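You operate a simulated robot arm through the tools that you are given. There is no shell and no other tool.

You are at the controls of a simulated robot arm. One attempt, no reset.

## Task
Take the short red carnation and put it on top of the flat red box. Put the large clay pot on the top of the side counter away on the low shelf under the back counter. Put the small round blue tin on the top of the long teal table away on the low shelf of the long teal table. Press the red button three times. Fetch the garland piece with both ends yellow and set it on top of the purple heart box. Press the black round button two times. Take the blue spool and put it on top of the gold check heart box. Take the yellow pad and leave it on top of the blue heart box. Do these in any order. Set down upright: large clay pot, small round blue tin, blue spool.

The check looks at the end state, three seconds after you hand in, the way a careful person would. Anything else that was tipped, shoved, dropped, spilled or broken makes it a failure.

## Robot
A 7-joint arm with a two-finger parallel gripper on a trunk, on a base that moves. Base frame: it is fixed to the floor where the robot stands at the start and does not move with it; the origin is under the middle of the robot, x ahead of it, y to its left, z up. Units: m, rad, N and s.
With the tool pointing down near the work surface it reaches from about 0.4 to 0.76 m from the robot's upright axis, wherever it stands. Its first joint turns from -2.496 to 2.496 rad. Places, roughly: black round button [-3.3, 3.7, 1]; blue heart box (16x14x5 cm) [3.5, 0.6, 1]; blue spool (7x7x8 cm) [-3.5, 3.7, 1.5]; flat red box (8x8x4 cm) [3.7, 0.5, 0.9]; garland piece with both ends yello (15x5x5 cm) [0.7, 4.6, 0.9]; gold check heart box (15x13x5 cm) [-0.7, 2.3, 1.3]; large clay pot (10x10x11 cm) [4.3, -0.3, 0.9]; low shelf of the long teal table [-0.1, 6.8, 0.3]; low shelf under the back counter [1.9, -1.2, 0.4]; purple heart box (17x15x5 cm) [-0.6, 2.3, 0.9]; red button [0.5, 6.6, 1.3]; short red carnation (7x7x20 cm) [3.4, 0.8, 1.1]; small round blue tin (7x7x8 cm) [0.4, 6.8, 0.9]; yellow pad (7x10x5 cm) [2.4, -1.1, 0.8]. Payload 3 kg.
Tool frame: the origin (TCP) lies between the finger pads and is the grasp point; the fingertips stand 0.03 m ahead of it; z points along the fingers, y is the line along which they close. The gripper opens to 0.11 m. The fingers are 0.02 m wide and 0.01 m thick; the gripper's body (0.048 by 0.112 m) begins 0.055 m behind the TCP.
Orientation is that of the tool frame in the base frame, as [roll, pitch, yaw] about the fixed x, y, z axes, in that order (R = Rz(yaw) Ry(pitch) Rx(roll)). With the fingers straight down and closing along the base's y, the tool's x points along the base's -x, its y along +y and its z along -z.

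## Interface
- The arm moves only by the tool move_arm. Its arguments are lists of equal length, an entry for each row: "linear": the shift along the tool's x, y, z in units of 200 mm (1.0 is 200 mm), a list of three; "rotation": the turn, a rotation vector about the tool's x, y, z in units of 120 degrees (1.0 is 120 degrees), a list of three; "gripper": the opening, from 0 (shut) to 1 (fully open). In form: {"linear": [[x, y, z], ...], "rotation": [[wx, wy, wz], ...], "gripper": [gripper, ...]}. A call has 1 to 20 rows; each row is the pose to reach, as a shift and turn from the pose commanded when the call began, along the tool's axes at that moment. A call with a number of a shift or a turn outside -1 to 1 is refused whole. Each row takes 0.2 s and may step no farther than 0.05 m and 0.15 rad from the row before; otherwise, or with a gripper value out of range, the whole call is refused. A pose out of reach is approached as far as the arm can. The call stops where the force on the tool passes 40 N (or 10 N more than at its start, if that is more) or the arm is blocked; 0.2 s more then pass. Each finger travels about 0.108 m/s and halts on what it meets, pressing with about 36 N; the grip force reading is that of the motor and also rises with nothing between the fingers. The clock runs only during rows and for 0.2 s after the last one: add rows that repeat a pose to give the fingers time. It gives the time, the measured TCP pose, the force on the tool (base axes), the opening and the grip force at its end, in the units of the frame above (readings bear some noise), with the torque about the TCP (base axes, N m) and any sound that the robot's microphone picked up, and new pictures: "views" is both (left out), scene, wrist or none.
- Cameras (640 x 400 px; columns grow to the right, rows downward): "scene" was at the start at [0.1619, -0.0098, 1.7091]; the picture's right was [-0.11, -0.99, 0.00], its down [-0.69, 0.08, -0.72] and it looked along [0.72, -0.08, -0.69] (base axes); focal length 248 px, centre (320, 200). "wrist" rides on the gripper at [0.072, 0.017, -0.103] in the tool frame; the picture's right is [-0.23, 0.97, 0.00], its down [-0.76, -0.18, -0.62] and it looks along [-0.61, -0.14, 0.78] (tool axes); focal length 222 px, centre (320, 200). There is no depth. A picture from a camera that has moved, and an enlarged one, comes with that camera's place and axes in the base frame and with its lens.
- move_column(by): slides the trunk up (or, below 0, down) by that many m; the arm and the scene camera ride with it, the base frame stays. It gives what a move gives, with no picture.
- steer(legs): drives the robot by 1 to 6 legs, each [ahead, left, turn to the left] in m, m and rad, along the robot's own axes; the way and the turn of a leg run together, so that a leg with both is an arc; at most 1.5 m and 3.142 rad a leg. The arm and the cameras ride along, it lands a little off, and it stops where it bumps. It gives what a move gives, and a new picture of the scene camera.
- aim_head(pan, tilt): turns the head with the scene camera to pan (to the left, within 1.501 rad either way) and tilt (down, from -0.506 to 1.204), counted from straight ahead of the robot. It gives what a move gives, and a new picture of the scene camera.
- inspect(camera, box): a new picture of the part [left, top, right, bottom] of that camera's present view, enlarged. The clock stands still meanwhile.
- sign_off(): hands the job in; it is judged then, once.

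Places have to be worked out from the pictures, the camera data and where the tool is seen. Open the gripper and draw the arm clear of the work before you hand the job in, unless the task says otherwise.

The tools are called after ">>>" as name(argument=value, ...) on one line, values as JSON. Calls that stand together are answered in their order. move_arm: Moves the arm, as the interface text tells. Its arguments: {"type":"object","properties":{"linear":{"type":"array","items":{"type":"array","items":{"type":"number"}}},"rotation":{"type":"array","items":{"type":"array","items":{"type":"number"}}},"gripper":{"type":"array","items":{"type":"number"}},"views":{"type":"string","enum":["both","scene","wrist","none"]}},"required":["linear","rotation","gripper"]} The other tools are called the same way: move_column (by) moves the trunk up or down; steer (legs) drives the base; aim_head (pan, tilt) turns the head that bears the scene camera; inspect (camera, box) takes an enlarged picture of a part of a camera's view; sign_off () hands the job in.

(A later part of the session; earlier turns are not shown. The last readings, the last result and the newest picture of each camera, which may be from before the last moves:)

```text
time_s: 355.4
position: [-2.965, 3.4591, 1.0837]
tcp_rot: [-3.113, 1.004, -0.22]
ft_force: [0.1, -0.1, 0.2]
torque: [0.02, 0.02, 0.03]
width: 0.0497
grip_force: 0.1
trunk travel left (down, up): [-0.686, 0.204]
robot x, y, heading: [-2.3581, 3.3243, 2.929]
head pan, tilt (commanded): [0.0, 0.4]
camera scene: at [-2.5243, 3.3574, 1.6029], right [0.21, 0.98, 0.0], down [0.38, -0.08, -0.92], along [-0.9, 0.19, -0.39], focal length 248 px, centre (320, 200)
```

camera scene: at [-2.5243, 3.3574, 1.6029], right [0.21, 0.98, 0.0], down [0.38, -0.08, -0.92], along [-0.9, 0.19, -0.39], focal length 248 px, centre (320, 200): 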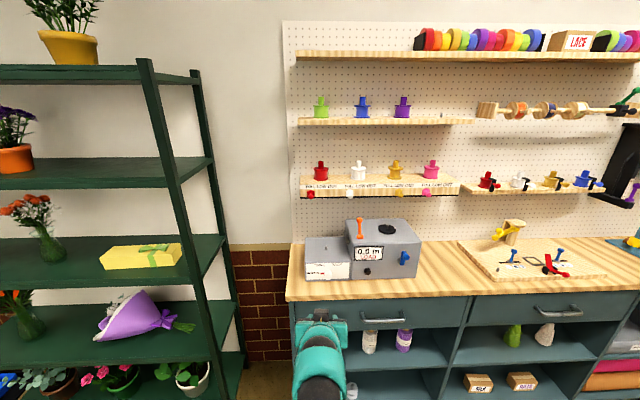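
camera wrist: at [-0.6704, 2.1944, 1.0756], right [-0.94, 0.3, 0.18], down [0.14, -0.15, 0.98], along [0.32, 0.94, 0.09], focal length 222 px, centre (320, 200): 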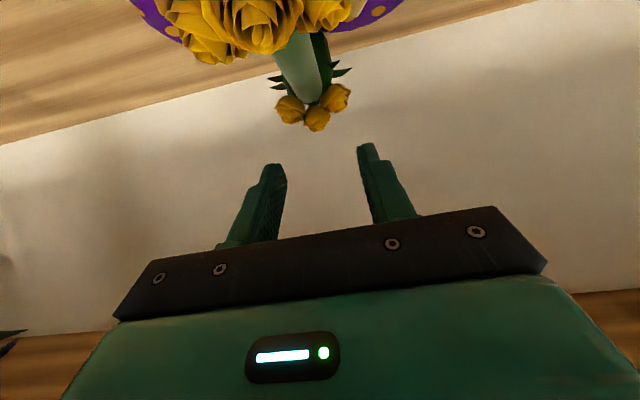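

Frontal view. I zoom in on the device and the spool shelf to triangulate.

>>> inspect(camera="scene", box=[290, 205, 450, 305])

>>> inspect(camera="scene", box=[280, 85, 480, 205])

```text
4.00 times, centred on (370, 255) of scene
camera zoom: at [-2.5243, 3.3574, 1.6029], right [0.21, 0.98, 0.0], down [0.38, -0.08, -0.92], along [-0.9, 0.19, -0.39], focal length 994 px, centre (120, -20)
```

zoom: 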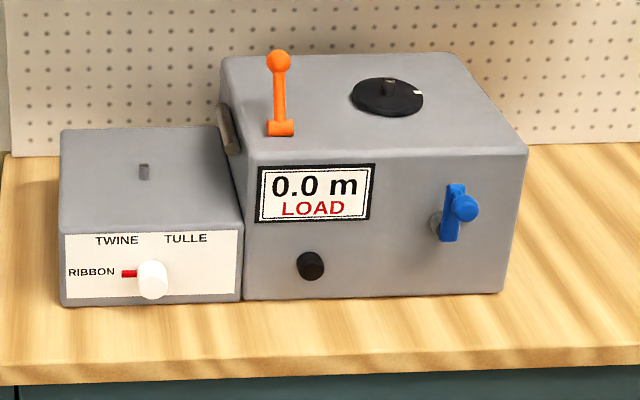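

```text
3.20 times, centred on (380, 145) of scene
camera zoom: at [-2.5243, 3.3574, 1.6029], right [0.21, 0.98, 0.0], down [0.38, -0.08, -0.92], along [-0.9, 0.19, -0.39], focal length 795 px, centre (128, 376)
```

zoom: 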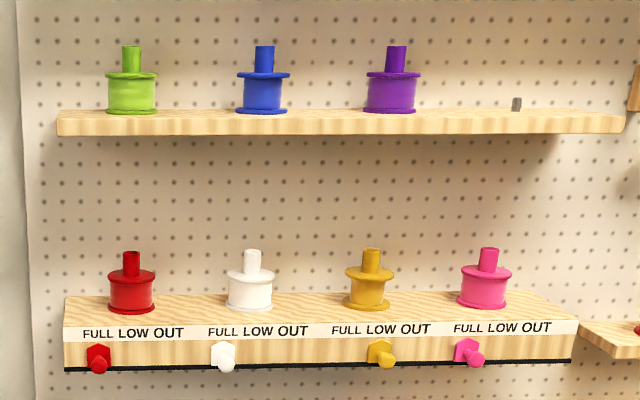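

Triangulated: black knob at (-3.279,3.715,0.945); blue spool body at (-3.50,3.732,1.543), its stem top z≈1.593. First the button: I drive to about (-2.5,3.55) and close the gripper.

>>> steer(legs=[[0.182, -0.191, 0.04]])

>>> move_arm(linear=[[0, 0, 0], [0, 0, 0], [0, 0, 0]], rotation=[[0, 0, 0], [0, 0, 0], [0, 0, 0]], gripper=[0.2, 0, 0], views="both")

```text
time_s: 357.2
position: [-3.115, 3.6515, 1.0827]
tcp_rot: [-3.114, 1.003, -0.176]
ft_force: [-1.2, -0.2, 0.6]
torque: [-0.02, 0.01, 0.0]
width: 0.0493
grip_force: 0.0
trunk travel left (down, up): [-0.686, 0.204]
robot x, y, heading: [-2.5007, 3.542, 2.971]
head pan, tilt (commanded): [0.0, 0.4]
camera scene: at [-2.6699, 3.5693, 1.6028], right [0.17, 0.99, 0.0], down [0.38, -0.07, -0.92], along [-0.91, 0.16, -0.39], focal length 248 px, centre (320, 200)
```

scene: 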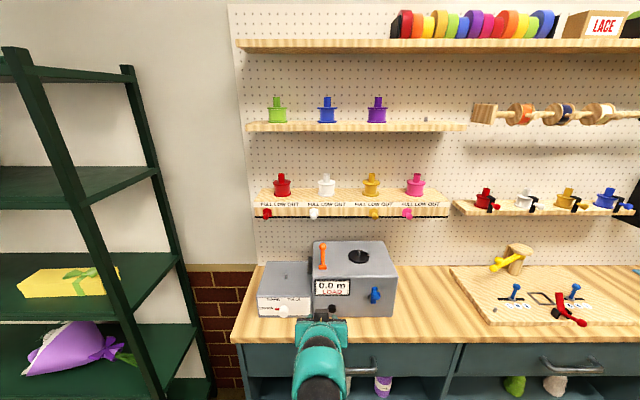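

```text
time_s: 358.0
position: [-3.1139, 3.651, 1.0834]
tcp_rot: [-3.112, 1.003, -0.176]
ft_force: [-0.2, -1.1, 0.2]
torque: [-0.01, -0.01, 0.02]
width: 0.0
grip_force: 35.8
trunk travel left (down, up): [-0.686, 0.204]
robot x, y, heading: [-2.5007, 3.5392, 2.973]
head pan, tilt (commanded): [0.0, 0.4]
camera scene: at [-2.6693, 3.5684, 1.6029], right [0.17, 0.99, 0.0], down [0.38, -0.07, -0.92], along [-0.91, 0.16, -0.39], focal length 248 px, centre (320, 200)
camera wrist: at [-2.9938, 3.6103, 1.0774], right [-0.31, -0.93, 0.18], down [0.15, 0.14, 0.98], along [-0.94, 0.33, 0.09], focal length 222 px, centre (320, 200)
```

scene: 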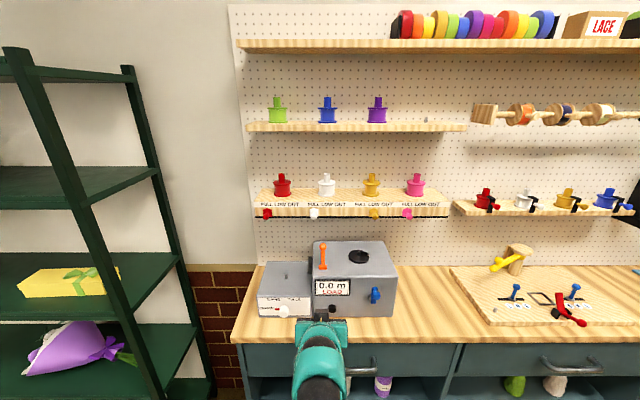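
wrist: 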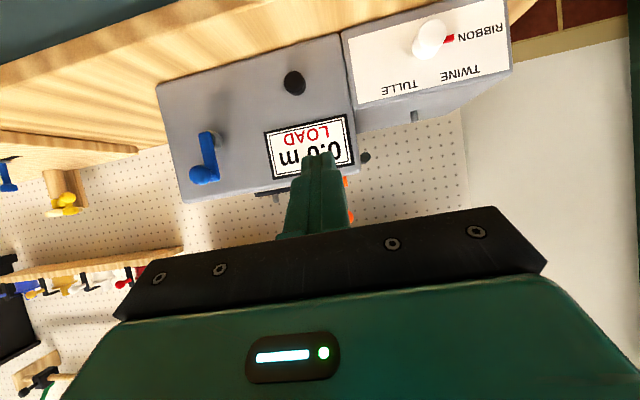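

The knob re-measures at (-3.279,3.717,0.946). I bring the closed fingertips to ~3 cm in front of it.

>>> move_arm(linear=[[0.08, -0.06, 0.15], [0.14, -0.12, 0.33], [0.19, -0.182, 0.5], [0.225, -0.182, 0.67], [0.248, -0.182, 0.829]], rotation=[[0, 0, 0], [0, 0, 0], [0, 0, 0], [0, 0, 0], [0, 0, 0]], gripper=[0, 0, 0, 0, 0], views="both")

>>> inspect(camera="scene", box=[250, 230, 410, 340])

```text
time_s: 359.2
position: [-3.2177, 3.7143, 0.954]
tcp_rot: [-3.113, 1.004, -0.177]
ft_force: [0.7, -0.9, -0.6]
torque: [0.02, 0.0, 0.0]
width: 0.0
grip_force: 36.0
trunk travel left (down, up): [-0.686, 0.204]
robot x, y, heading: [-2.502, 3.5413, 2.967]
head pan, tilt (commanded): [0.0, 0.4]
camera scene: at [-2.6698, 3.5685, 1.6028], right [0.17, 0.99, 0.0], down [0.38, -0.07, -0.92], along [-0.91, 0.16, -0.39], focal length 248 px, centre (320, 200)
camera wrist: at [-3.0984, 3.6732, 0.9471], right [-0.31, -0.93, 0.18], down [0.15, 0.14, 0.98], along [-0.94, 0.33, 0.1], focal length 222 px, centre (320, 200)
```

scene: 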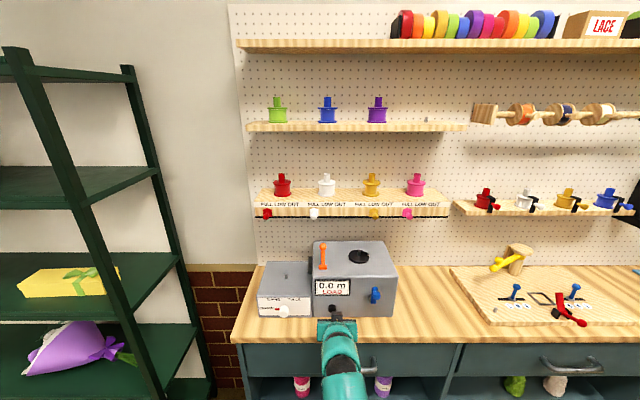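
wrist: 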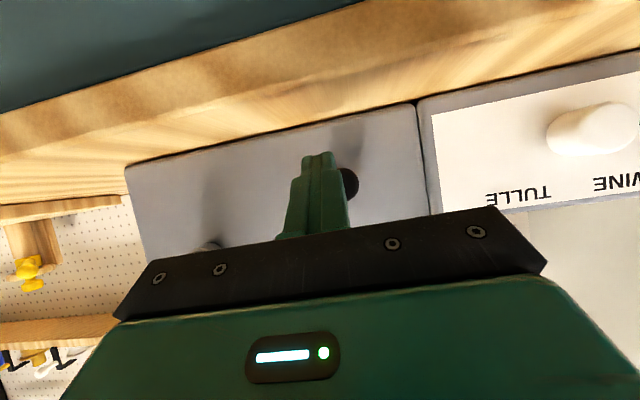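

```text
3.64 times, centred on (330, 285) of scene
camera zoom: at [-2.6698, 3.5685, 1.6028], right [0.17, 0.99, 0.0], down [0.38, -0.07, -0.92], along [-0.91, 0.16, -0.39], focal length 903 px, centre (284, -109)
```

zoom: 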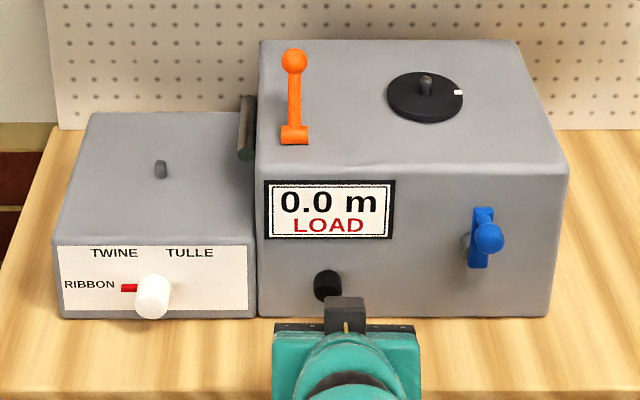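

The fingertips need ~1.1 cm lateral shift toward −y. I correct that and close in to ~1 cm from the knob.

>>> move_arm(linear=[[0, 0.055, 0], [-0.054, 0.055, 0.0844]], rotation=[[0, 0, 0], [0, 0, 0]], gripper=[0, 0], views="wrist")

>>> inspect(camera="wrist", box=[200, 80, 440, 230])

```text
time_s: 359.8
position: [-3.2375, 3.7049, 0.953]
tcp_rot: [-3.111, 0.999, -0.174]
ft_force: [10.7, -0.3, -2.8]
torque: [-0.04, -0.16, -0.04]
width: 0.0001
grip_force: 35.7
trunk travel left (down, up): [-0.686, 0.204]
robot x, y, heading: [-2.4989, 3.5372, 2.969]
head pan, tilt (commanded): [0.0, 0.4]
heard: click
camera wrist: at [-3.1176, 3.6645, 0.9472], right [-0.31, -0.93, 0.18], down [0.14, 0.14, 0.98], along [-0.94, 0.33, 0.09], focal length 222 px, centre (320, 200)
```

wrist: 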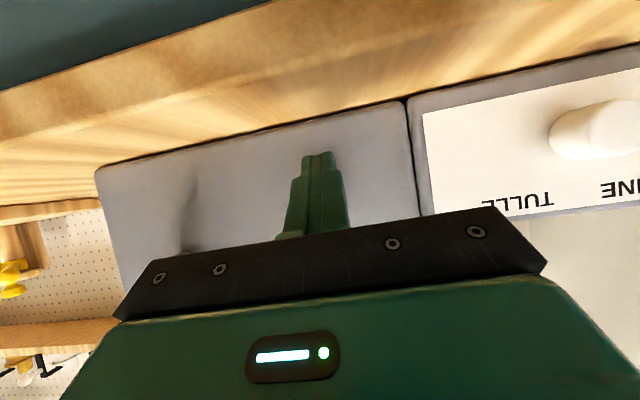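

```text
2.67 times, centred on (320, 155) of wrist
camera zoom: at [-3.1176, 3.6645, 0.9472], right [-0.31, -0.93, 0.18], down [0.14, 0.14, 0.98], along [-0.94, 0.33, 0.09], focal length 592 px, centre (320, 320)
```

zoom: 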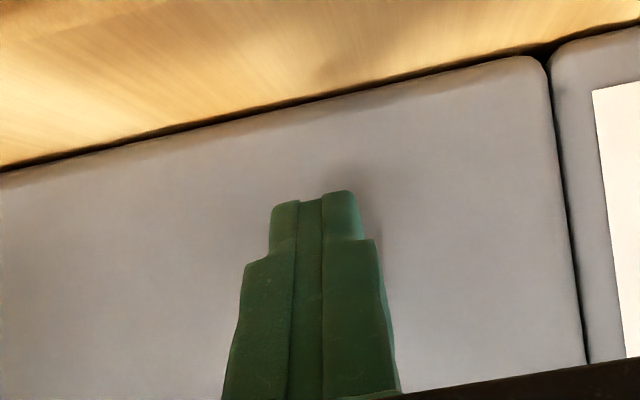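

A click was heard with 10.7 N: the first press registered. I retreat 2.5 cm to release the button.

>>> move_arm(linear=[[0.067, 0, -0.1055], [0.067, 0, -0.1055]], rotation=[[0, 0, 0], [0, 0, 0]], gripper=[0, 0], views="wrist")

>>> inspect(camera="scene", box=[250, 230, 410, 340])

```text
time_s: 360.4
position: [-3.2138, 3.7013, 0.9528]
tcp_rot: [-3.113, 1.003, -0.175]
ft_force: [0.5, -1.2, -0.5]
torque: [-0.02, 0.0, -0.02]
width: 0.0
grip_force: 35.8
trunk travel left (down, up): [-0.686, 0.204]
robot x, y, heading: [-2.4988, 3.5401, 2.965]
head pan, tilt (commanded): [0.0, 0.4]
camera wrist: at [-3.0943, 3.6597, 0.9477], right [-0.31, -0.93, 0.18], down [0.15, 0.14, 0.98], along [-0.94, 0.33, 0.09], focal length 222 px, centre (320, 200)
```

wrist: 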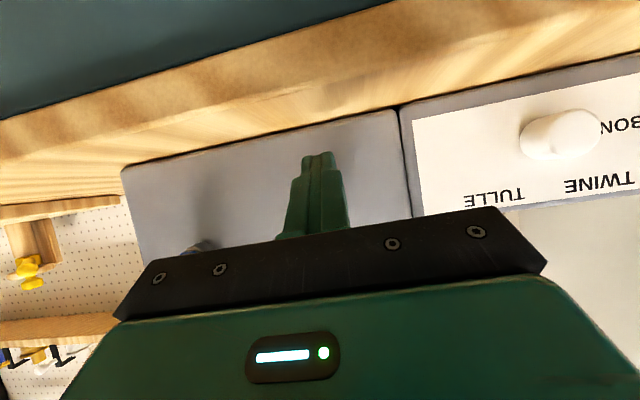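

```text
3.64 times, centred on (330, 285) of scene
camera zoom: at [-2.6698, 3.5684, 1.6028], right [0.17, 0.99, 0.0], down [0.38, -0.07, -0.92], along [-0.91, 0.16, -0.39], focal length 903 px, centre (284, -109)
```

zoom: 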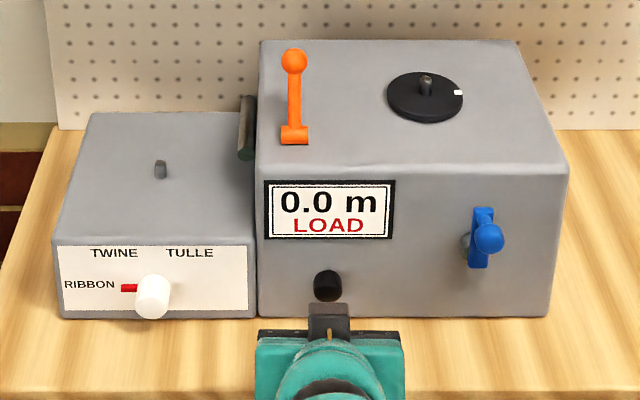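

The knob popped back out. I press a second time with the same stroke.

>>> move_arm(linear=[[-0.034, 0, 0.053], [-0.067, 0, 0.1055]], rotation=[[0, 0, 0], [0, 0, 0]], gripper=[0, 0], views="none")

```text
time_s: 361.0
position: [-3.2363, 3.7053, 0.9532]
tcp_rot: [-3.114, 1.001, -0.177]
ft_force: [6.6, -1.9, -2.7]
torque: [-0.02, -0.12, -0.01]
width: 0.0002
grip_force: 36.3
trunk travel left (down, up): [-0.686, 0.204]
robot x, y, heading: [-2.4997, 3.5416, 2.974]
head pan, tilt (commanded): [0.0, 0.4]
heard: click
```

Second click heard. I retreat well away from the button.

>>> move_arm(linear=[[0.1, 0, -0.16], [0.2, 0, -0.32], [0.3, 0, -0.48]], rotation=[[0, 0, 0], [0, 0, 0], [0, 0, 0]], gripper=[0, 0, 0], views="none")

>>> inspect(camera="scene", box=[250, 230, 410, 340])

```text
time_s: 361.8
position: [-3.1262, 3.6818, 0.9557]
tcp_rot: [-3.113, 1.007, -0.176]
ft_force: [-0.4, -0.1, -0.8]
torque: [0.01, 0.03, 0.01]
width: 0.0005
grip_force: 36.5
trunk travel left (down, up): [-0.686, 0.204]
robot x, y, heading: [-2.5012, 3.5405, 2.975]
head pan, tilt (commanded): [0.0, 0.4]
```

```text
3.64 times, centred on (330, 285) of scene
camera zoom: at [-2.6681, 3.5685, 1.603], right [0.17, 0.99, 0.0], down [0.38, -0.07, -0.92], along [-0.91, 0.16, -0.39], focal length 903 px, centre (284, -109)
```

zoom: 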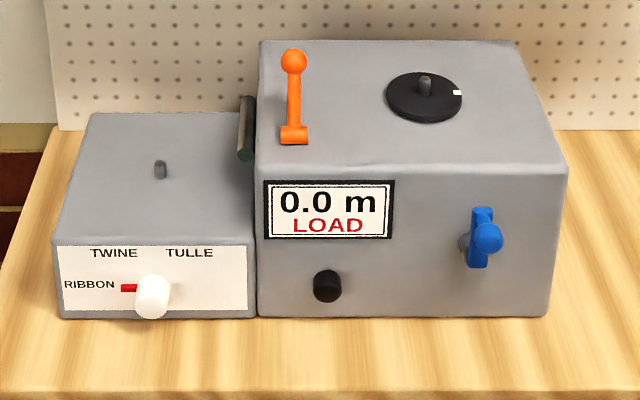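

The button is released and intact. Now the blue spool: I raise the trunk fully and lift the hand in front of the spool shelf.

>>> move_column(by=0.2)

>>> move_arm(linear=[[-0.2, 0, -0.126], [-0.4, 0, -0.252], [-0.6, 0, -0.378], [-0.8, 0, -0.504], [-1.0, 0, -0.63]], rotation=[[0, -0.02, 0], [0, -0.04, 0], [0, -0.06, 0], [0, -0.08, 0], [0, -0.1, 0]], gripper=[0, 0.2, 0.4, 0.45, 0.45], views="none")

```text
time_s: 364.0
position: [-3.128, 3.682, 1.1539]
tcp_rot: [-3.112, 1.004, -0.177]
ft_force: [-0.5, -0.5, 0.8]
torque: [0.02, -0.02, -0.01]
width: 0.0
grip_force: 36.3
trunk travel left (down, up): [-0.886, 0.004]
robot x, y, heading: [-2.4986, 3.5429, 2.973]
head pan, tilt (commanded): [0.0, 0.4]
```

```text
time_s: 365.2
position: [-3.1244, 3.6765, 1.3912]
tcp_rot: [-3.095, 1.212, -0.154]
ft_force: [-0.9, 0.0, 0.1]
torque: [0.04, 0.02, -0.01]
width: 0.0495
grip_force: 0.1
trunk travel left (down, up): [-0.886, 0.004]
robot x, y, heading: [-2.499, 3.5405, 2.969]
head pan, tilt (commanded): [0.0, 0.4]
```

I continue up 0.2 m, flatten the tool to ~75° and remove a small roll error.

>>> move_arm(linear=[[-0.2, 0, -0.075], [-0.4, 0, -0.15], [-0.6, 0, -0.225], [-0.8, 0, -0.3], [-0.94, 0, -0.353]], rotation=[[-0.0045, -0.01, 0], [-0.009, -0.02, 0], [-0.0135, -0.03, 0], [-0.018, -0.04, 0], [-0.0223, -0.05, 0]], gripper=[0.45, 0.45, 0.45, 0.45, 0.45], views="both")

```text
time_s: 366.4
position: [-3.1269, 3.6797, 1.5926]
tcp_rot: [-3.14, 1.319, -0.155]
ft_force: [0.3, 0.6, 0.1]
torque: [0.02, 0.0, 0.0]
width: 0.0494
grip_force: 0.1
trunk travel left (down, up): [-0.886, 0.004]
robot x, y, heading: [-2.4986, 3.5396, 2.975]
head pan, tilt (commanded): [0.0, 0.4]
camera scene: at [-2.6689, 3.5685, 1.8029], right [0.17, 0.99, 0.0], down [0.38, -0.07, -0.92], along [-0.91, 0.16, -0.39], focal length 248 px, centre (320, 200)
camera wrist: at [-3.0129, 3.6444, 1.549], right [-0.21, -0.95, 0.22], down [0.44, 0.11, 0.89], along [-0.88, 0.28, 0.39], focal length 222 px, centre (320, 200)
```

scene: 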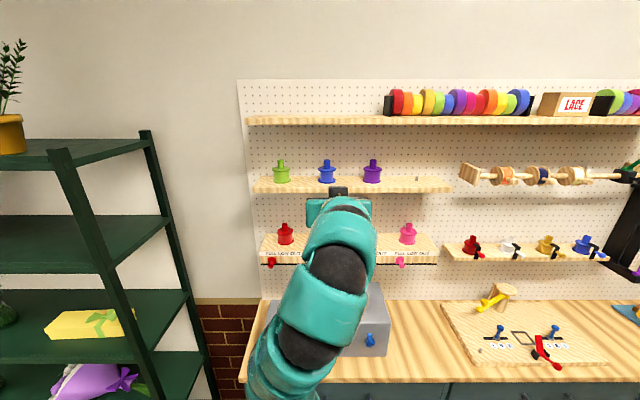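
wrist: 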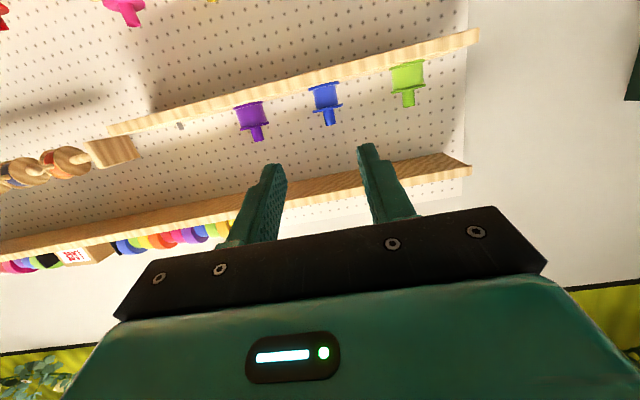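

The spool stem is at (-3.503,3.736), top z≈1.594, directly ahead. I drive 0.2 m closer.

>>> steer(legs=[[0.2, 0.0, 0.0]])

>>> inspect(camera="wrist", box=[200, 30, 440, 180])

```text
time_s: 368.0
position: [-3.3257, 3.7083, 1.5917]
tcp_rot: [-3.137, 1.318, -0.145]
ft_force: [0.3, -1.1, 0.0]
torque: [0.01, -0.01, 0.0]
width: 0.0497
grip_force: 0.1
trunk travel left (down, up): [-0.886, 0.004]
robot x, y, heading: [-2.6996, 3.5712, 2.974]
head pan, tilt (commanded): [0.0, 0.4]
camera scene: at [-2.8682, 3.6007, 1.8028], right [0.16, 0.99, 0.0], down [0.38, -0.06, -0.92], along [-0.91, 0.15, -0.39], focal length 248 px, centre (320, 200)
```

scene: 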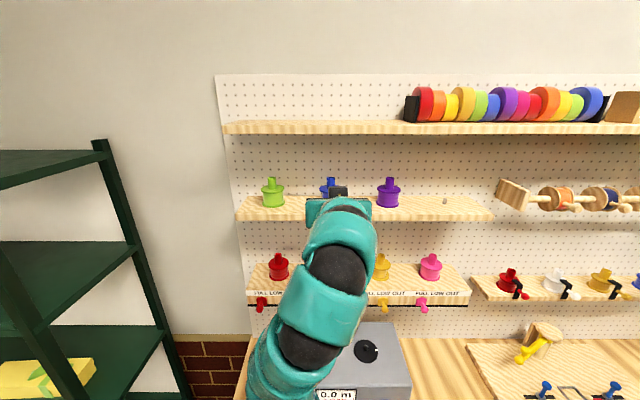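

```text
2.67 times, centred on (320, 105) of wrist
camera zoom: at [-3.2126, 3.6745, 1.5478], right [-0.2, -0.95, 0.22], down [0.43, 0.11, 0.89], along [-0.88, 0.28, 0.39], focal length 592 px, centre (320, 453)
```

zoom: 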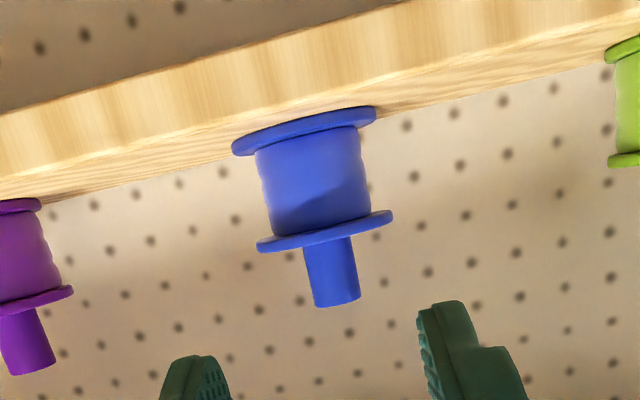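

The stem is centred laterally, its neck spans z≈1.571–1.597. I advance horizontally 17.5 cm at the current height so the fingers pass just above the flange.

>>> move_arm(linear=[[-0.044, -0.005, 0.17], [-0.088, -0.01, 0.339], [-0.131, -0.01, 0.508], [-0.175, -0.01, 0.678], [-0.219, -0.01, 0.847]], rotation=[[0, 0, 0], [0, 0, 0], [0, 0, 0], [0, 0, 0], [0, 0, 0]], gripper=[0.45, 0.45, 0.45, 0.45, 0.45], views="both")

>>> inspect(camera="wrist", box=[200, 80, 440, 230])

```text
time_s: 369.2
position: [-3.4973, 3.737, 1.5915]
tcp_rot: [-3.138, 1.317, -0.146]
ft_force: [0.1, -0.5, 0.1]
torque: [0.0, -0.04, -0.02]
width: 0.0495
grip_force: 0.0
trunk travel left (down, up): [-0.886, 0.004]
robot x, y, heading: [-2.6969, 3.5716, 2.975]
head pan, tilt (commanded): [0.0, 0.4]
camera scene: at [-2.8681, 3.6013, 1.8027], right [0.16, 0.99, 0.0], down [0.38, -0.06, -0.92], along [-0.91, 0.15, -0.39], focal length 248 px, centre (320, 200)
camera wrist: at [-3.3843, 3.7028, 1.5482], right [-0.2, -0.95, 0.22], down [0.43, 0.11, 0.89], along [-0.88, 0.28, 0.39], focal length 222 px, centre (320, 200)
```

scene: 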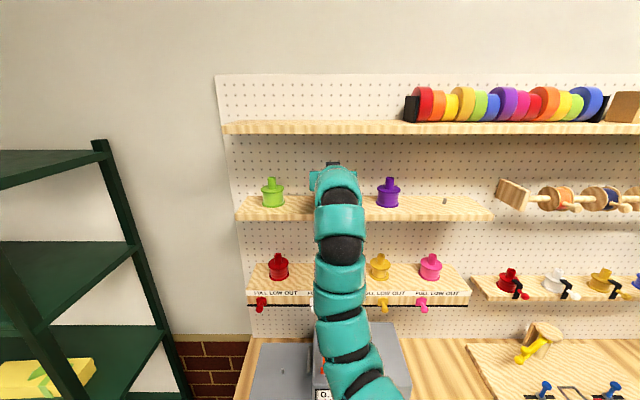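
wrist: 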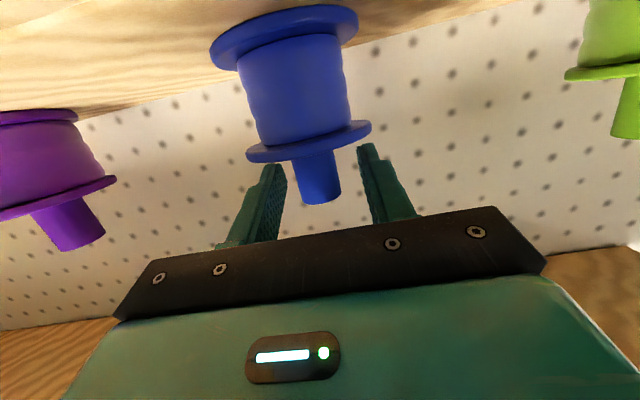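

```text
2.67 times, centred on (320, 155) of wrist
camera zoom: at [-3.3843, 3.7028, 1.5482], right [-0.2, -0.95, 0.22], down [0.43, 0.11, 0.89], along [-0.88, 0.28, 0.39], focal length 592 px, centre (320, 320)
```

zoom: 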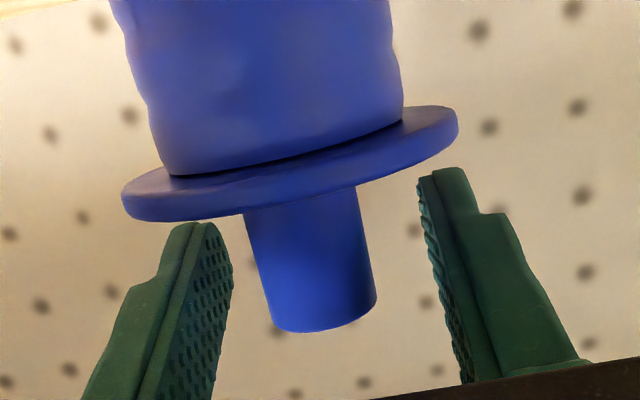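

The stem is right at the grasp point. I close on it.

>>> move_arm(linear=[[0, 0, 0], [0, 0, 0], [0, 0, 0], [0, 0, 0]], rotation=[[0, 0, 0], [0, 0, 0], [0, 0, 0], [0, 0, 0]], gripper=[0.3, 0.15, 0.0, 0.0], views="wrist")

```text
time_s: 370.2
position: [-3.4963, 3.7344, 1.593]
tcp_rot: [-3.137, 1.318, -0.146]
ft_force: [-1.4, 0.1, 3.3]
torque: [-0.14, 0.13, -0.02]
width: 0.0222
grip_force: 36.0
trunk travel left (down, up): [-0.886, 0.004]
robot x, y, heading: [-2.6949, 3.5742, 2.977]
head pan, tilt (commanded): [0.0, 0.4]
camera wrist: at [-3.3827, 3.7022, 1.5489], right [-0.2, -0.95, 0.22], down [0.44, 0.11, 0.89], along [-0.88, 0.28, 0.39], focal length 222 px, centre (320, 200)
```

wrist: 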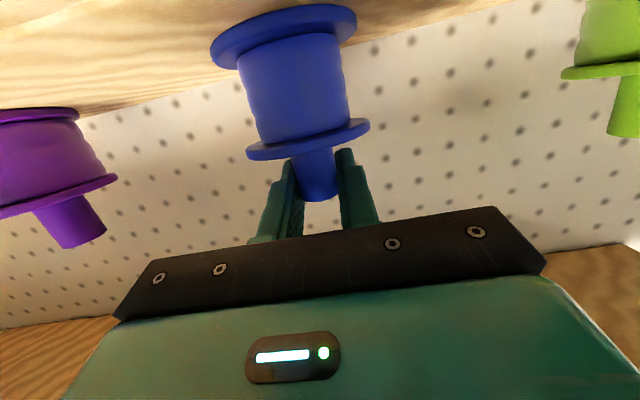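

Gripped. The shelf has pegs under the spools, so I lift straight up 4.5 cm first.

>>> move_arm(linear=[[-0.05, 0, -0.013], [-0.1, 0, -0.026], [-0.16, 0, -0.041], [-0.218, 0, -0.056]], rotation=[[0, 0, 0], [0, 0, 0], [0, 0, 0], [0, 0, 0]], gripper=[0, 0, 0, 0], views="both")

```text
time_s: 371.2
position: [-3.4983, 3.736, 1.6362]
tcp_rot: [-3.134, 1.316, -0.143]
ft_force: [-0.1, 0.7, -1.7]
torque: [0.02, 0.01, -0.01]
width: 0.0213
grip_force: 35.8
trunk travel left (down, up): [-0.886, 0.004]
robot x, y, heading: [-2.695, 3.5737, 2.978]
head pan, tilt (commanded): [0.0, 0.4]
camera scene: at [-2.8672, 3.6006, 1.8029], right [0.16, 0.99, 0.0], down [0.38, -0.06, -0.92], along [-0.91, 0.15, -0.39], focal length 248 px, centre (320, 200)
camera wrist: at [-3.3841, 3.702, 1.5922], right [-0.2, -0.95, 0.22], down [0.43, 0.11, 0.89], along [-0.88, 0.28, 0.39], focal length 222 px, centre (320, 200)
```

scene: 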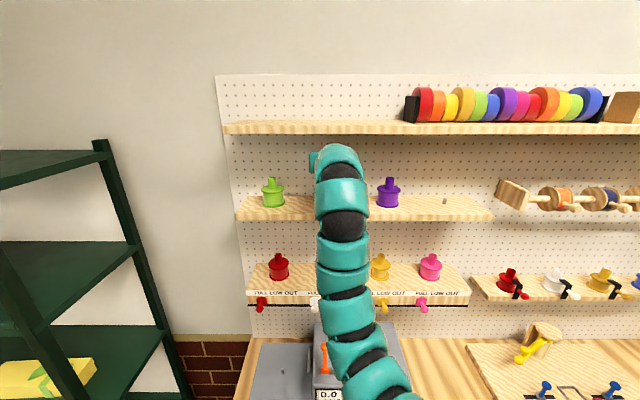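
wrist: 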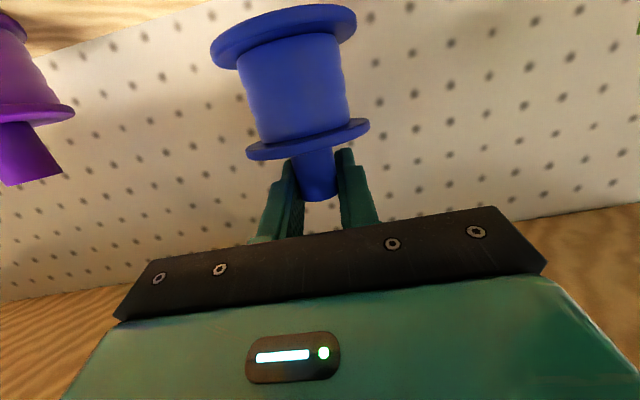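

The spool is off its peg. I back straight out of the shelf area.

>>> steer(legs=[[-0.5, 0.0, 0.0]])

>>> move_arm(linear=[[0.09, 0, -0.17], [0.18, 0, -0.34], [0.27, 0, -0.51], [0.36, 0, -0.68]], rotation=[[0, 0, 0], [0, 0, 0], [0, 0, 0], [0, 0, 0]], gripper=[0, 0, 0, 0], views="both")

```text
time_s: 374.1
position: [-3.0207, 3.6556, 1.6371]
tcp_rot: [-3.136, 1.317, -0.141]
ft_force: [0.2, 0.0, -0.6]
torque: [0.02, 0.01, 0.06]
width: 0.0219
grip_force: 35.0
trunk travel left (down, up): [-0.886, 0.004]
robot x, y, heading: [-2.22, 3.4933, 2.98]
head pan, tilt (commanded): [0.0, 0.4]
camera scene: at [-2.3889, 3.5217, 1.8029], right [0.16, 0.99, 0.0], down [0.38, -0.06, -0.92], along [-0.91, 0.15, -0.39], focal length 248 px, centre (320, 200)
```

scene: 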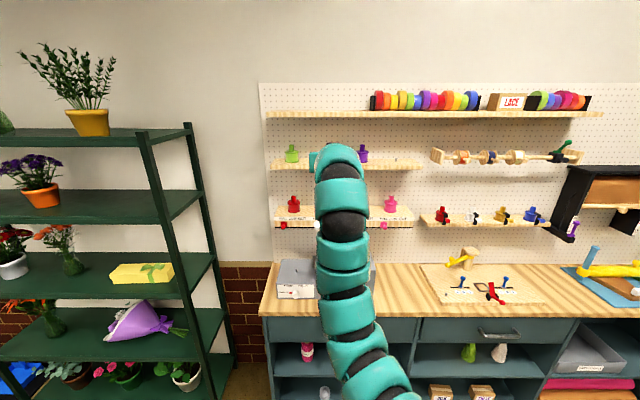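

```text
time_s: 375.1
position: [-2.8696, 3.6336, 1.6014]
tcp_rot: [-3.132, 1.319, -0.139]
ft_force: [-0.4, 0.5, -1.1]
torque: [0.01, 0.01, -0.01]
width: 0.0216
grip_force: 36.4
trunk travel left (down, up): [-0.886, 0.004]
robot x, y, heading: [-2.2219, 3.492, 2.98]
head pan, tilt (commanded): [0.0, 0.4]
camera scene: at [-2.3874, 3.5194, 1.8032], right [0.16, 0.99, 0.0], down [0.38, -0.06, -0.92], along [-0.91, 0.15, -0.39], focal length 248 px, centre (320, 200)
camera wrist: at [-2.7551, 3.6, 1.5574], right [-0.2, -0.96, 0.22], down [0.43, 0.11, 0.89], along [-0.88, 0.27, 0.39], focal length 222 px, centre (320, 200)
```

scene: 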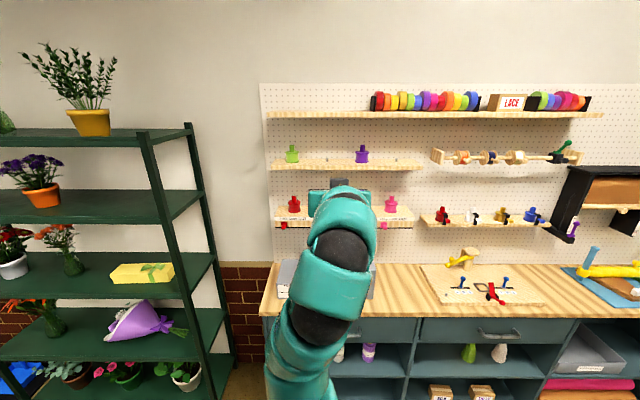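
wrist: 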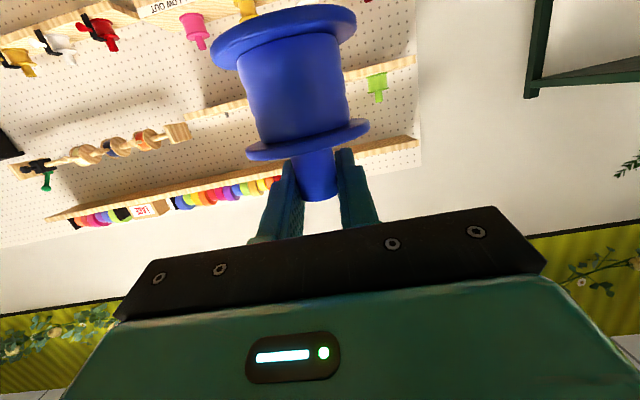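

The spool is held upright. I turn right to face +y, then will back down the aisle the way I came.

>>> steer(legs=[[0, 0, -1.47]])

```text
time_s: 379.1
position: [-2.1403, 4.1568, 1.6008]
tcp_rot: [-3.138, 1.318, -1.62]
ft_force: [0.1, -0.8, -1.2]
torque: [-0.01, 0.0, -0.02]
width: 0.0217
grip_force: 36.3
trunk travel left (down, up): [-0.886, 0.004]
robot x, y, heading: [-2.2182, 3.496, 1.5]
head pan, tilt (commanded): [0.0, 0.4]
camera scene: at [-2.2067, 3.6661, 1.8029], right [1.0, -0.07, 0.0], down [-0.03, -0.39, -0.92], along [0.06, 0.92, -0.39], focal length 248 px, centre (320, 200)
```

scene: 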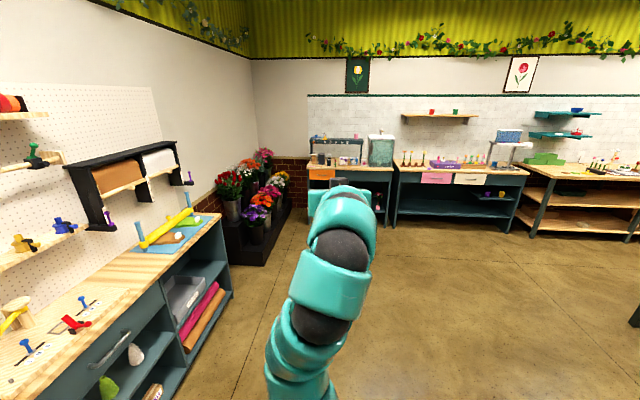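

I back down between the green shelf and plant cart in three legs.

>>> steer(legs=[[-0.8175, 0.275, 0], [-1.227, 0.334, 0]])

```text
time_s: 389.7
position: [-2.892, 2.1494, 1.6017]
tcp_rot: [-3.133, 1.318, -1.63]
ft_force: [0.5, -0.4, -1.3]
torque: [0.01, 0.01, -0.01]
width: 0.0216
grip_force: 36.5
trunk travel left (down, up): [-0.886, 0.004]
robot x, y, heading: [-2.9819, 1.4892, 1.49]
head pan, tilt (commanded): [0.0, 0.4]
camera scene: at [-2.9637, 1.6588, 1.8029], right [1.0, -0.08, 0.0], down [-0.03, -0.39, -0.92], along [0.07, 0.92, -0.39], focal length 248 px, centre (320, 200)
```

scene: 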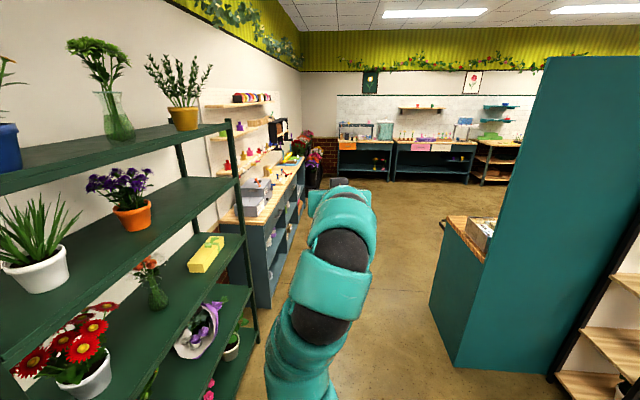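

Good clearance. I continue back, then slide right along y≈0.45 toward the shelf front.

>>> steer(legs=[[-1.03, -0.195, 0], [0.06, -1.37, 0], [0.03, -0.7, -0.08]])

>>> aim_head(pan=0.0, tilt=0.4)

```text
time_s: 405.1
position: [-0.6266, 1.0646, 1.6007]
tcp_rot: [-3.134, 1.319, -1.694]
ft_force: [0.3, 0.2, -1.0]
torque: [0.0, 0.02, 0.02]
width: 0.0215
grip_force: 36.4
trunk travel left (down, up): [-0.886, 0.004]
robot x, y, heading: [-0.7491, 0.4068, 1.431]
head pan, tilt (commanded): [0.0, 0.4]
camera scene: at [-0.7289, 0.5789, 1.8029], right [0.99, -0.14, 0.0], down [-0.05, -0.39, -0.92], along [0.13, 0.91, -0.39], focal length 248 px, centre (320, 200)
```

scene: 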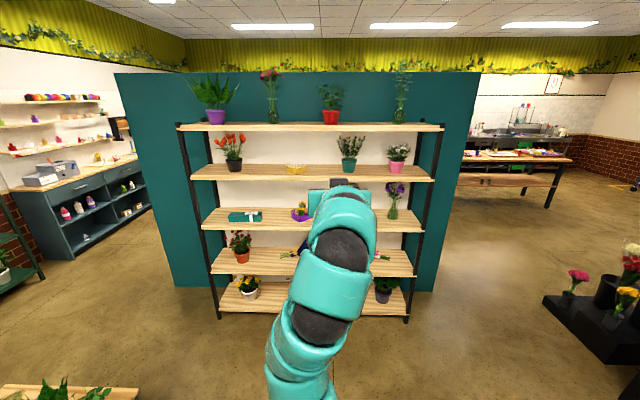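

```text
time_s: 405.7
position: [-0.6279, 1.0643, 1.6017]
tcp_rot: [-3.136, 1.316, -1.691]
ft_force: [0.1, -0.4, -0.6]
torque: [0.05, -0.01, -0.01]
width: 0.0214
grip_force: 36.4
trunk travel left (down, up): [-0.886, 0.004]
robot x, y, heading: [-0.7524, 0.4054, 1.433]
head pan, tilt (commanded): [0.0, 0.4]
camera scene: at [-0.7293, 0.5789, 1.8029], right [0.99, -0.14, 0.0], down [-0.05, -0.39, -0.92], along [0.13, 0.91, -0.39], focal length 248 px, centre (320, 200)
```

scene: 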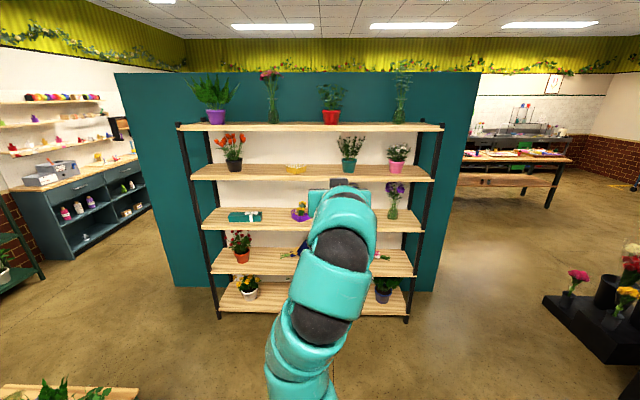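

I'm in front of the shelf again. I zoom on the gold check heart box to refine its position.

>>> inspect(camera="scene", box=[170, 100, 450, 260])

```text
2.29 times, centred on (310, 180) of scene
camera zoom: at [-0.7293, 0.5789, 1.8029], right [0.99, -0.14, 0.0], down [-0.05, -0.39, -0.92], along [0.13, 0.91, -0.39], focal length 568 px, centre (343, 246)
```

zoom: 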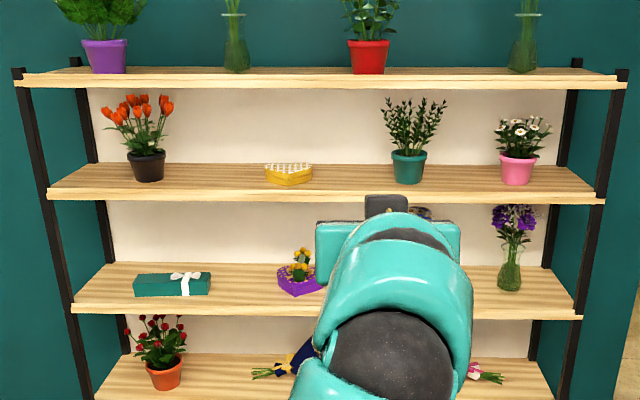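

Gold heart centre ≈(-0.65,2.30), top 1.347; the top board's underside is at ≈1.60. I lower the spool to z≈1.46 and drive up to just before the shelf.

>>> move_arm(linear=[[0.17, 0, 0.044], [0.34, 0, 0.088], [0.51, 0, 0.131], [0.678, 0, 0.175]], rotation=[[0, 0, 0], [0, 0, 0], [0, 0, 0], [0, 0, 0]], gripper=[0, 0, 0, 0], views="none")

>>> steer(legs=[[0.9, 0.19, 0.0]])

>>> inspect(camera="wrist", box=[0, 0, 640, 400])

```text
time_s: 406.7
position: [-0.6266, 1.0625, 1.4585]
tcp_rot: [-3.139, 1.318, -1.695]
ft_force: [-0.6, -0.6, -0.5]
torque: [0.02, -0.03, -0.01]
width: 0.0212
grip_force: 36.0
trunk travel left (down, up): [-0.886, 0.004]
robot x, y, heading: [-0.7523, 0.4092, 1.428]
head pan, tilt (commanded): [0.0, 0.4]
```

```text
time_s: 411.5
position: [-0.7258, 1.9804, 1.458]
tcp_rot: [-3.134, 1.319, -1.66]
ft_force: [-0.1, -0.3, -0.4]
torque: [0.0, -0.01, -0.01]
width: 0.0213
grip_force: 36.4
trunk travel left (down, up): [-0.886, 0.004]
robot x, y, heading: [-0.831, 1.3203, 1.456]
head pan, tilt (commanded): [0.0, 0.4]
camera scene: at [-0.8126, 1.494, 1.8028], right [0.99, -0.11, 0.0], down [-0.04, -0.39, -0.92], along [0.1, 0.92, -0.39], focal length 248 px, centre (320, 200)
```

scene: 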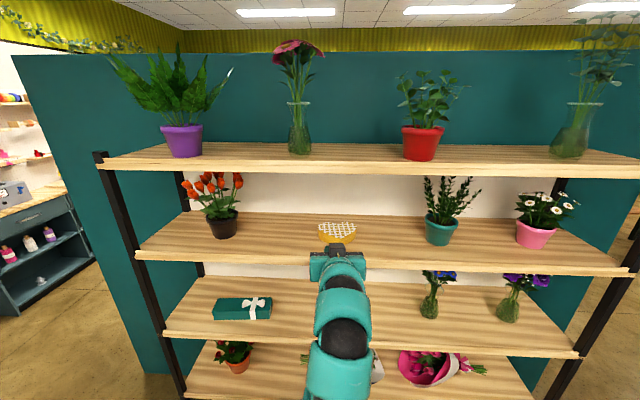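

```text
1.00 times, centred on (320, 200) of wrist (not enlarged: the box is as wide or as high as the picture)
camera zoom: at [-0.7535, 1.8654, 1.4141], right [-0.96, 0.15, 0.22], down [0.14, -0.43, 0.89], along [0.23, 0.89, 0.39], focal length 222 px, centre (320, 200)
```

zoom: 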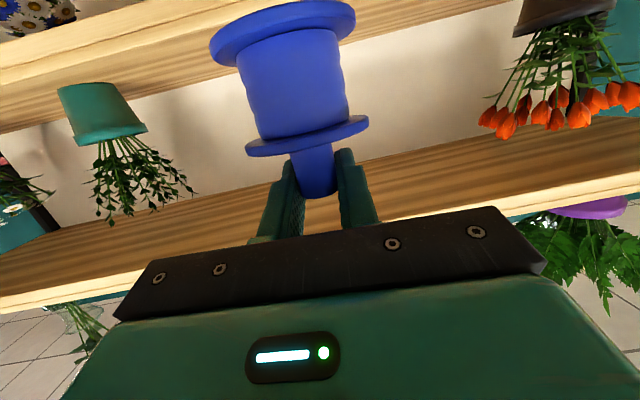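

I shift right 4 cm and drive 16 cm ahead, leaving the last part to the arm.

>>> steer(legs=[[0.16, -0.04, 0.0]])

>>> inspect(camera="scene", box=[240, 150, 440, 300])

```text
time_s: 412.9
position: [-0.6688, 2.1349, 1.4581]
tcp_rot: [-3.137, 1.315, -1.66]
ft_force: [0.0, 1.0, -1.8]
torque: [0.06, -0.01, 0.0]
width: 0.0213
grip_force: 35.7
trunk travel left (down, up): [-0.886, 0.004]
robot x, y, heading: [-0.7779, 1.4712, 1.462]
head pan, tilt (commanded): [0.0, 0.4]
camera scene: at [-0.7551, 1.6483, 1.8027], right [0.99, -0.11, 0.0], down [-0.04, -0.39, -0.92], along [0.1, 0.92, -0.39], focal length 248 px, centre (320, 200)
```

scene: 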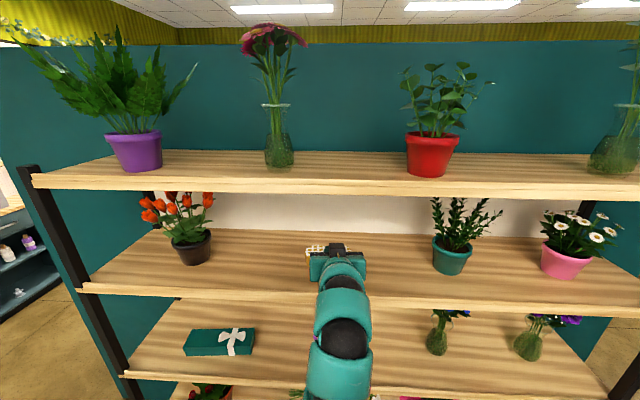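

```text
2.67 times, centred on (340, 225) of scene
camera zoom: at [-0.7551, 1.6483, 1.8027], right [0.99, -0.11, 0.0], down [-0.04, -0.39, -0.92], along [0.1, 0.92, -0.39], focal length 662 px, centre (267, 133)
```

zoom: 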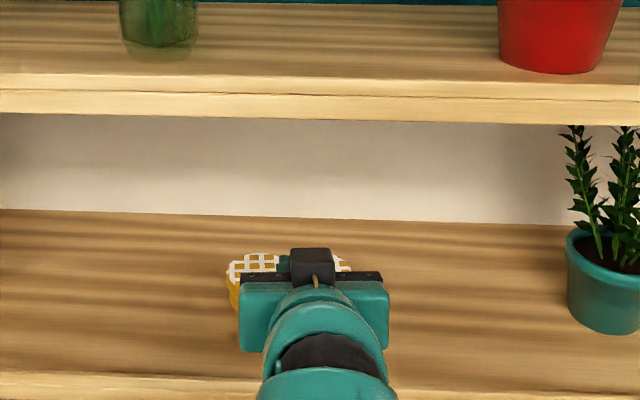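

The heart box spans x −0.729…−0.581, y 2.24…2.35; centre (-0.655,2.30). I extend 16.5 cm so the spool hovers over it.

>>> move_arm(linear=[[-0.042, 0, 0.16], [-0.084, 0, 0.319], [-0.125, 0, 0.479], [-0.167, 0, 0.638], [-0.209, 0, 0.798]], rotation=[[0, 0, 0], [0, 0, 0], [0, 0, 0], [0, 0, 0], [0, 0, 0]], gripper=[0, 0, 0, 0, 0], views="both")

>>> inspect(camera="scene", box=[240, 150, 440, 300])

```text
time_s: 414.1
position: [-0.6518, 2.297, 1.4581]
tcp_rot: [-3.134, 1.316, -1.659]
ft_force: [0.4, 0.9, -2.0]
torque: [0.02, -0.03, 0.01]
width: 0.0214
grip_force: 36.0
trunk travel left (down, up): [-0.886, 0.004]
robot x, y, heading: [-0.7753, 1.472, 1.461]
head pan, tilt (commanded): [0.0, 0.4]
camera scene: at [-0.7557, 1.6475, 1.8028], right [0.99, -0.11, 0.0], down [-0.04, -0.39, -0.92], along [0.1, 0.92, -0.39], focal length 248 px, centre (320, 200)
camera wrist: at [-0.6809, 2.1816, 1.4145], right [-0.96, 0.15, 0.22], down [0.14, -0.43, 0.89], along [0.23, 0.89, 0.39], focal length 222 px, centre (320, 200)
```

scene: 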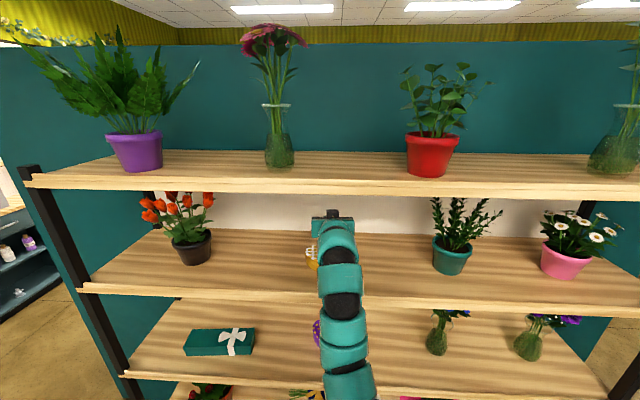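
wrist: 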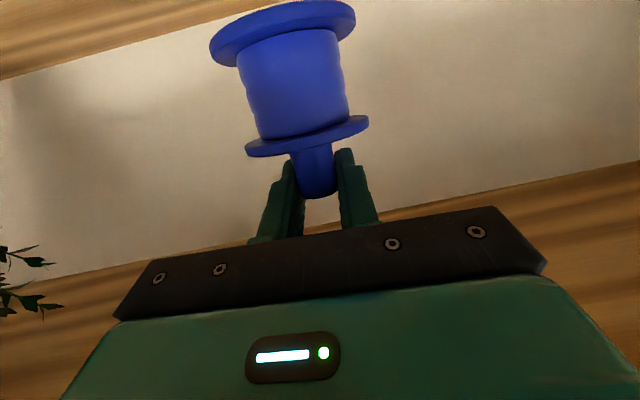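

```text
2.67 times, centred on (340, 225) of scene
camera zoom: at [-0.7557, 1.6475, 1.8028], right [0.99, -0.11, 0.0], down [-0.04, -0.39, -0.92], along [0.1, 0.92, -0.39], focal length 662 px, centre (267, 133)
```

zoom: 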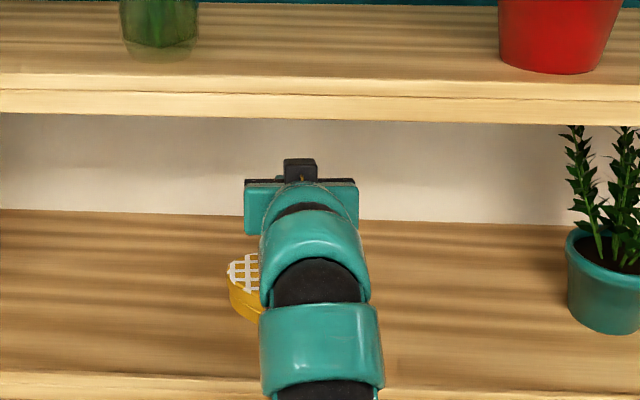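

The spool is centred over the gold heart. I lower 2.5 cm, then in 5 mm steps until contact.

>>> move_arm(linear=[[0.06, 0, 0.016], [0.121, 0, 0.032]], rotation=[[0, 0, 0], [0, 0, 0]], gripper=[0, 0], views="none")

>>> move_arm(linear=[[0.0242, 0, 0.0063]], rotation=[[0, 0, 0]], gripper=[0], views="none")

>>> move_arm(linear=[[0.0242, 0, 0.0063]], rotation=[[0, 0, 0]], gripper=[0], views="none")

```text
time_s: 414.7
position: [-0.6538, 2.295, 1.4338]
tcp_rot: [-3.136, 1.318, -1.662]
ft_force: [-0.5, -0.2, -1.0]
torque: [0.02, -0.01, 0.05]
width: 0.0211
grip_force: 35.9
trunk travel left (down, up): [-0.886, 0.004]
robot x, y, heading: [-0.7746, 1.4761, 1.465]
head pan, tilt (commanded): [0.0, 0.4]
```

```text
time_s: 415.1
position: [-0.6534, 2.2965, 1.4279]
tcp_rot: [-3.138, 1.317, -1.661]
ft_force: [0.1, 0.1, -0.8]
torque: [0.04, 0.01, -0.01]
width: 0.0213
grip_force: 36.3
trunk travel left (down, up): [-0.886, 0.004]
robot x, y, heading: [-0.7758, 1.4722, 1.462]
head pan, tilt (commanded): [0.0, 0.4]
```

```text
time_s: 415.5
position: [-0.6525, 2.2983, 1.4236]
tcp_rot: [-3.135, 1.318, -1.659]
ft_force: [0.4, 0.1, -1.4]
torque: [0.01, 0.01, -0.02]
width: 0.0214
grip_force: 36.0
trunk travel left (down, up): [-0.886, 0.004]
robot x, y, heading: [-0.772, 1.474, 1.462]
head pan, tilt (commanded): [0.0, 0.4]
```

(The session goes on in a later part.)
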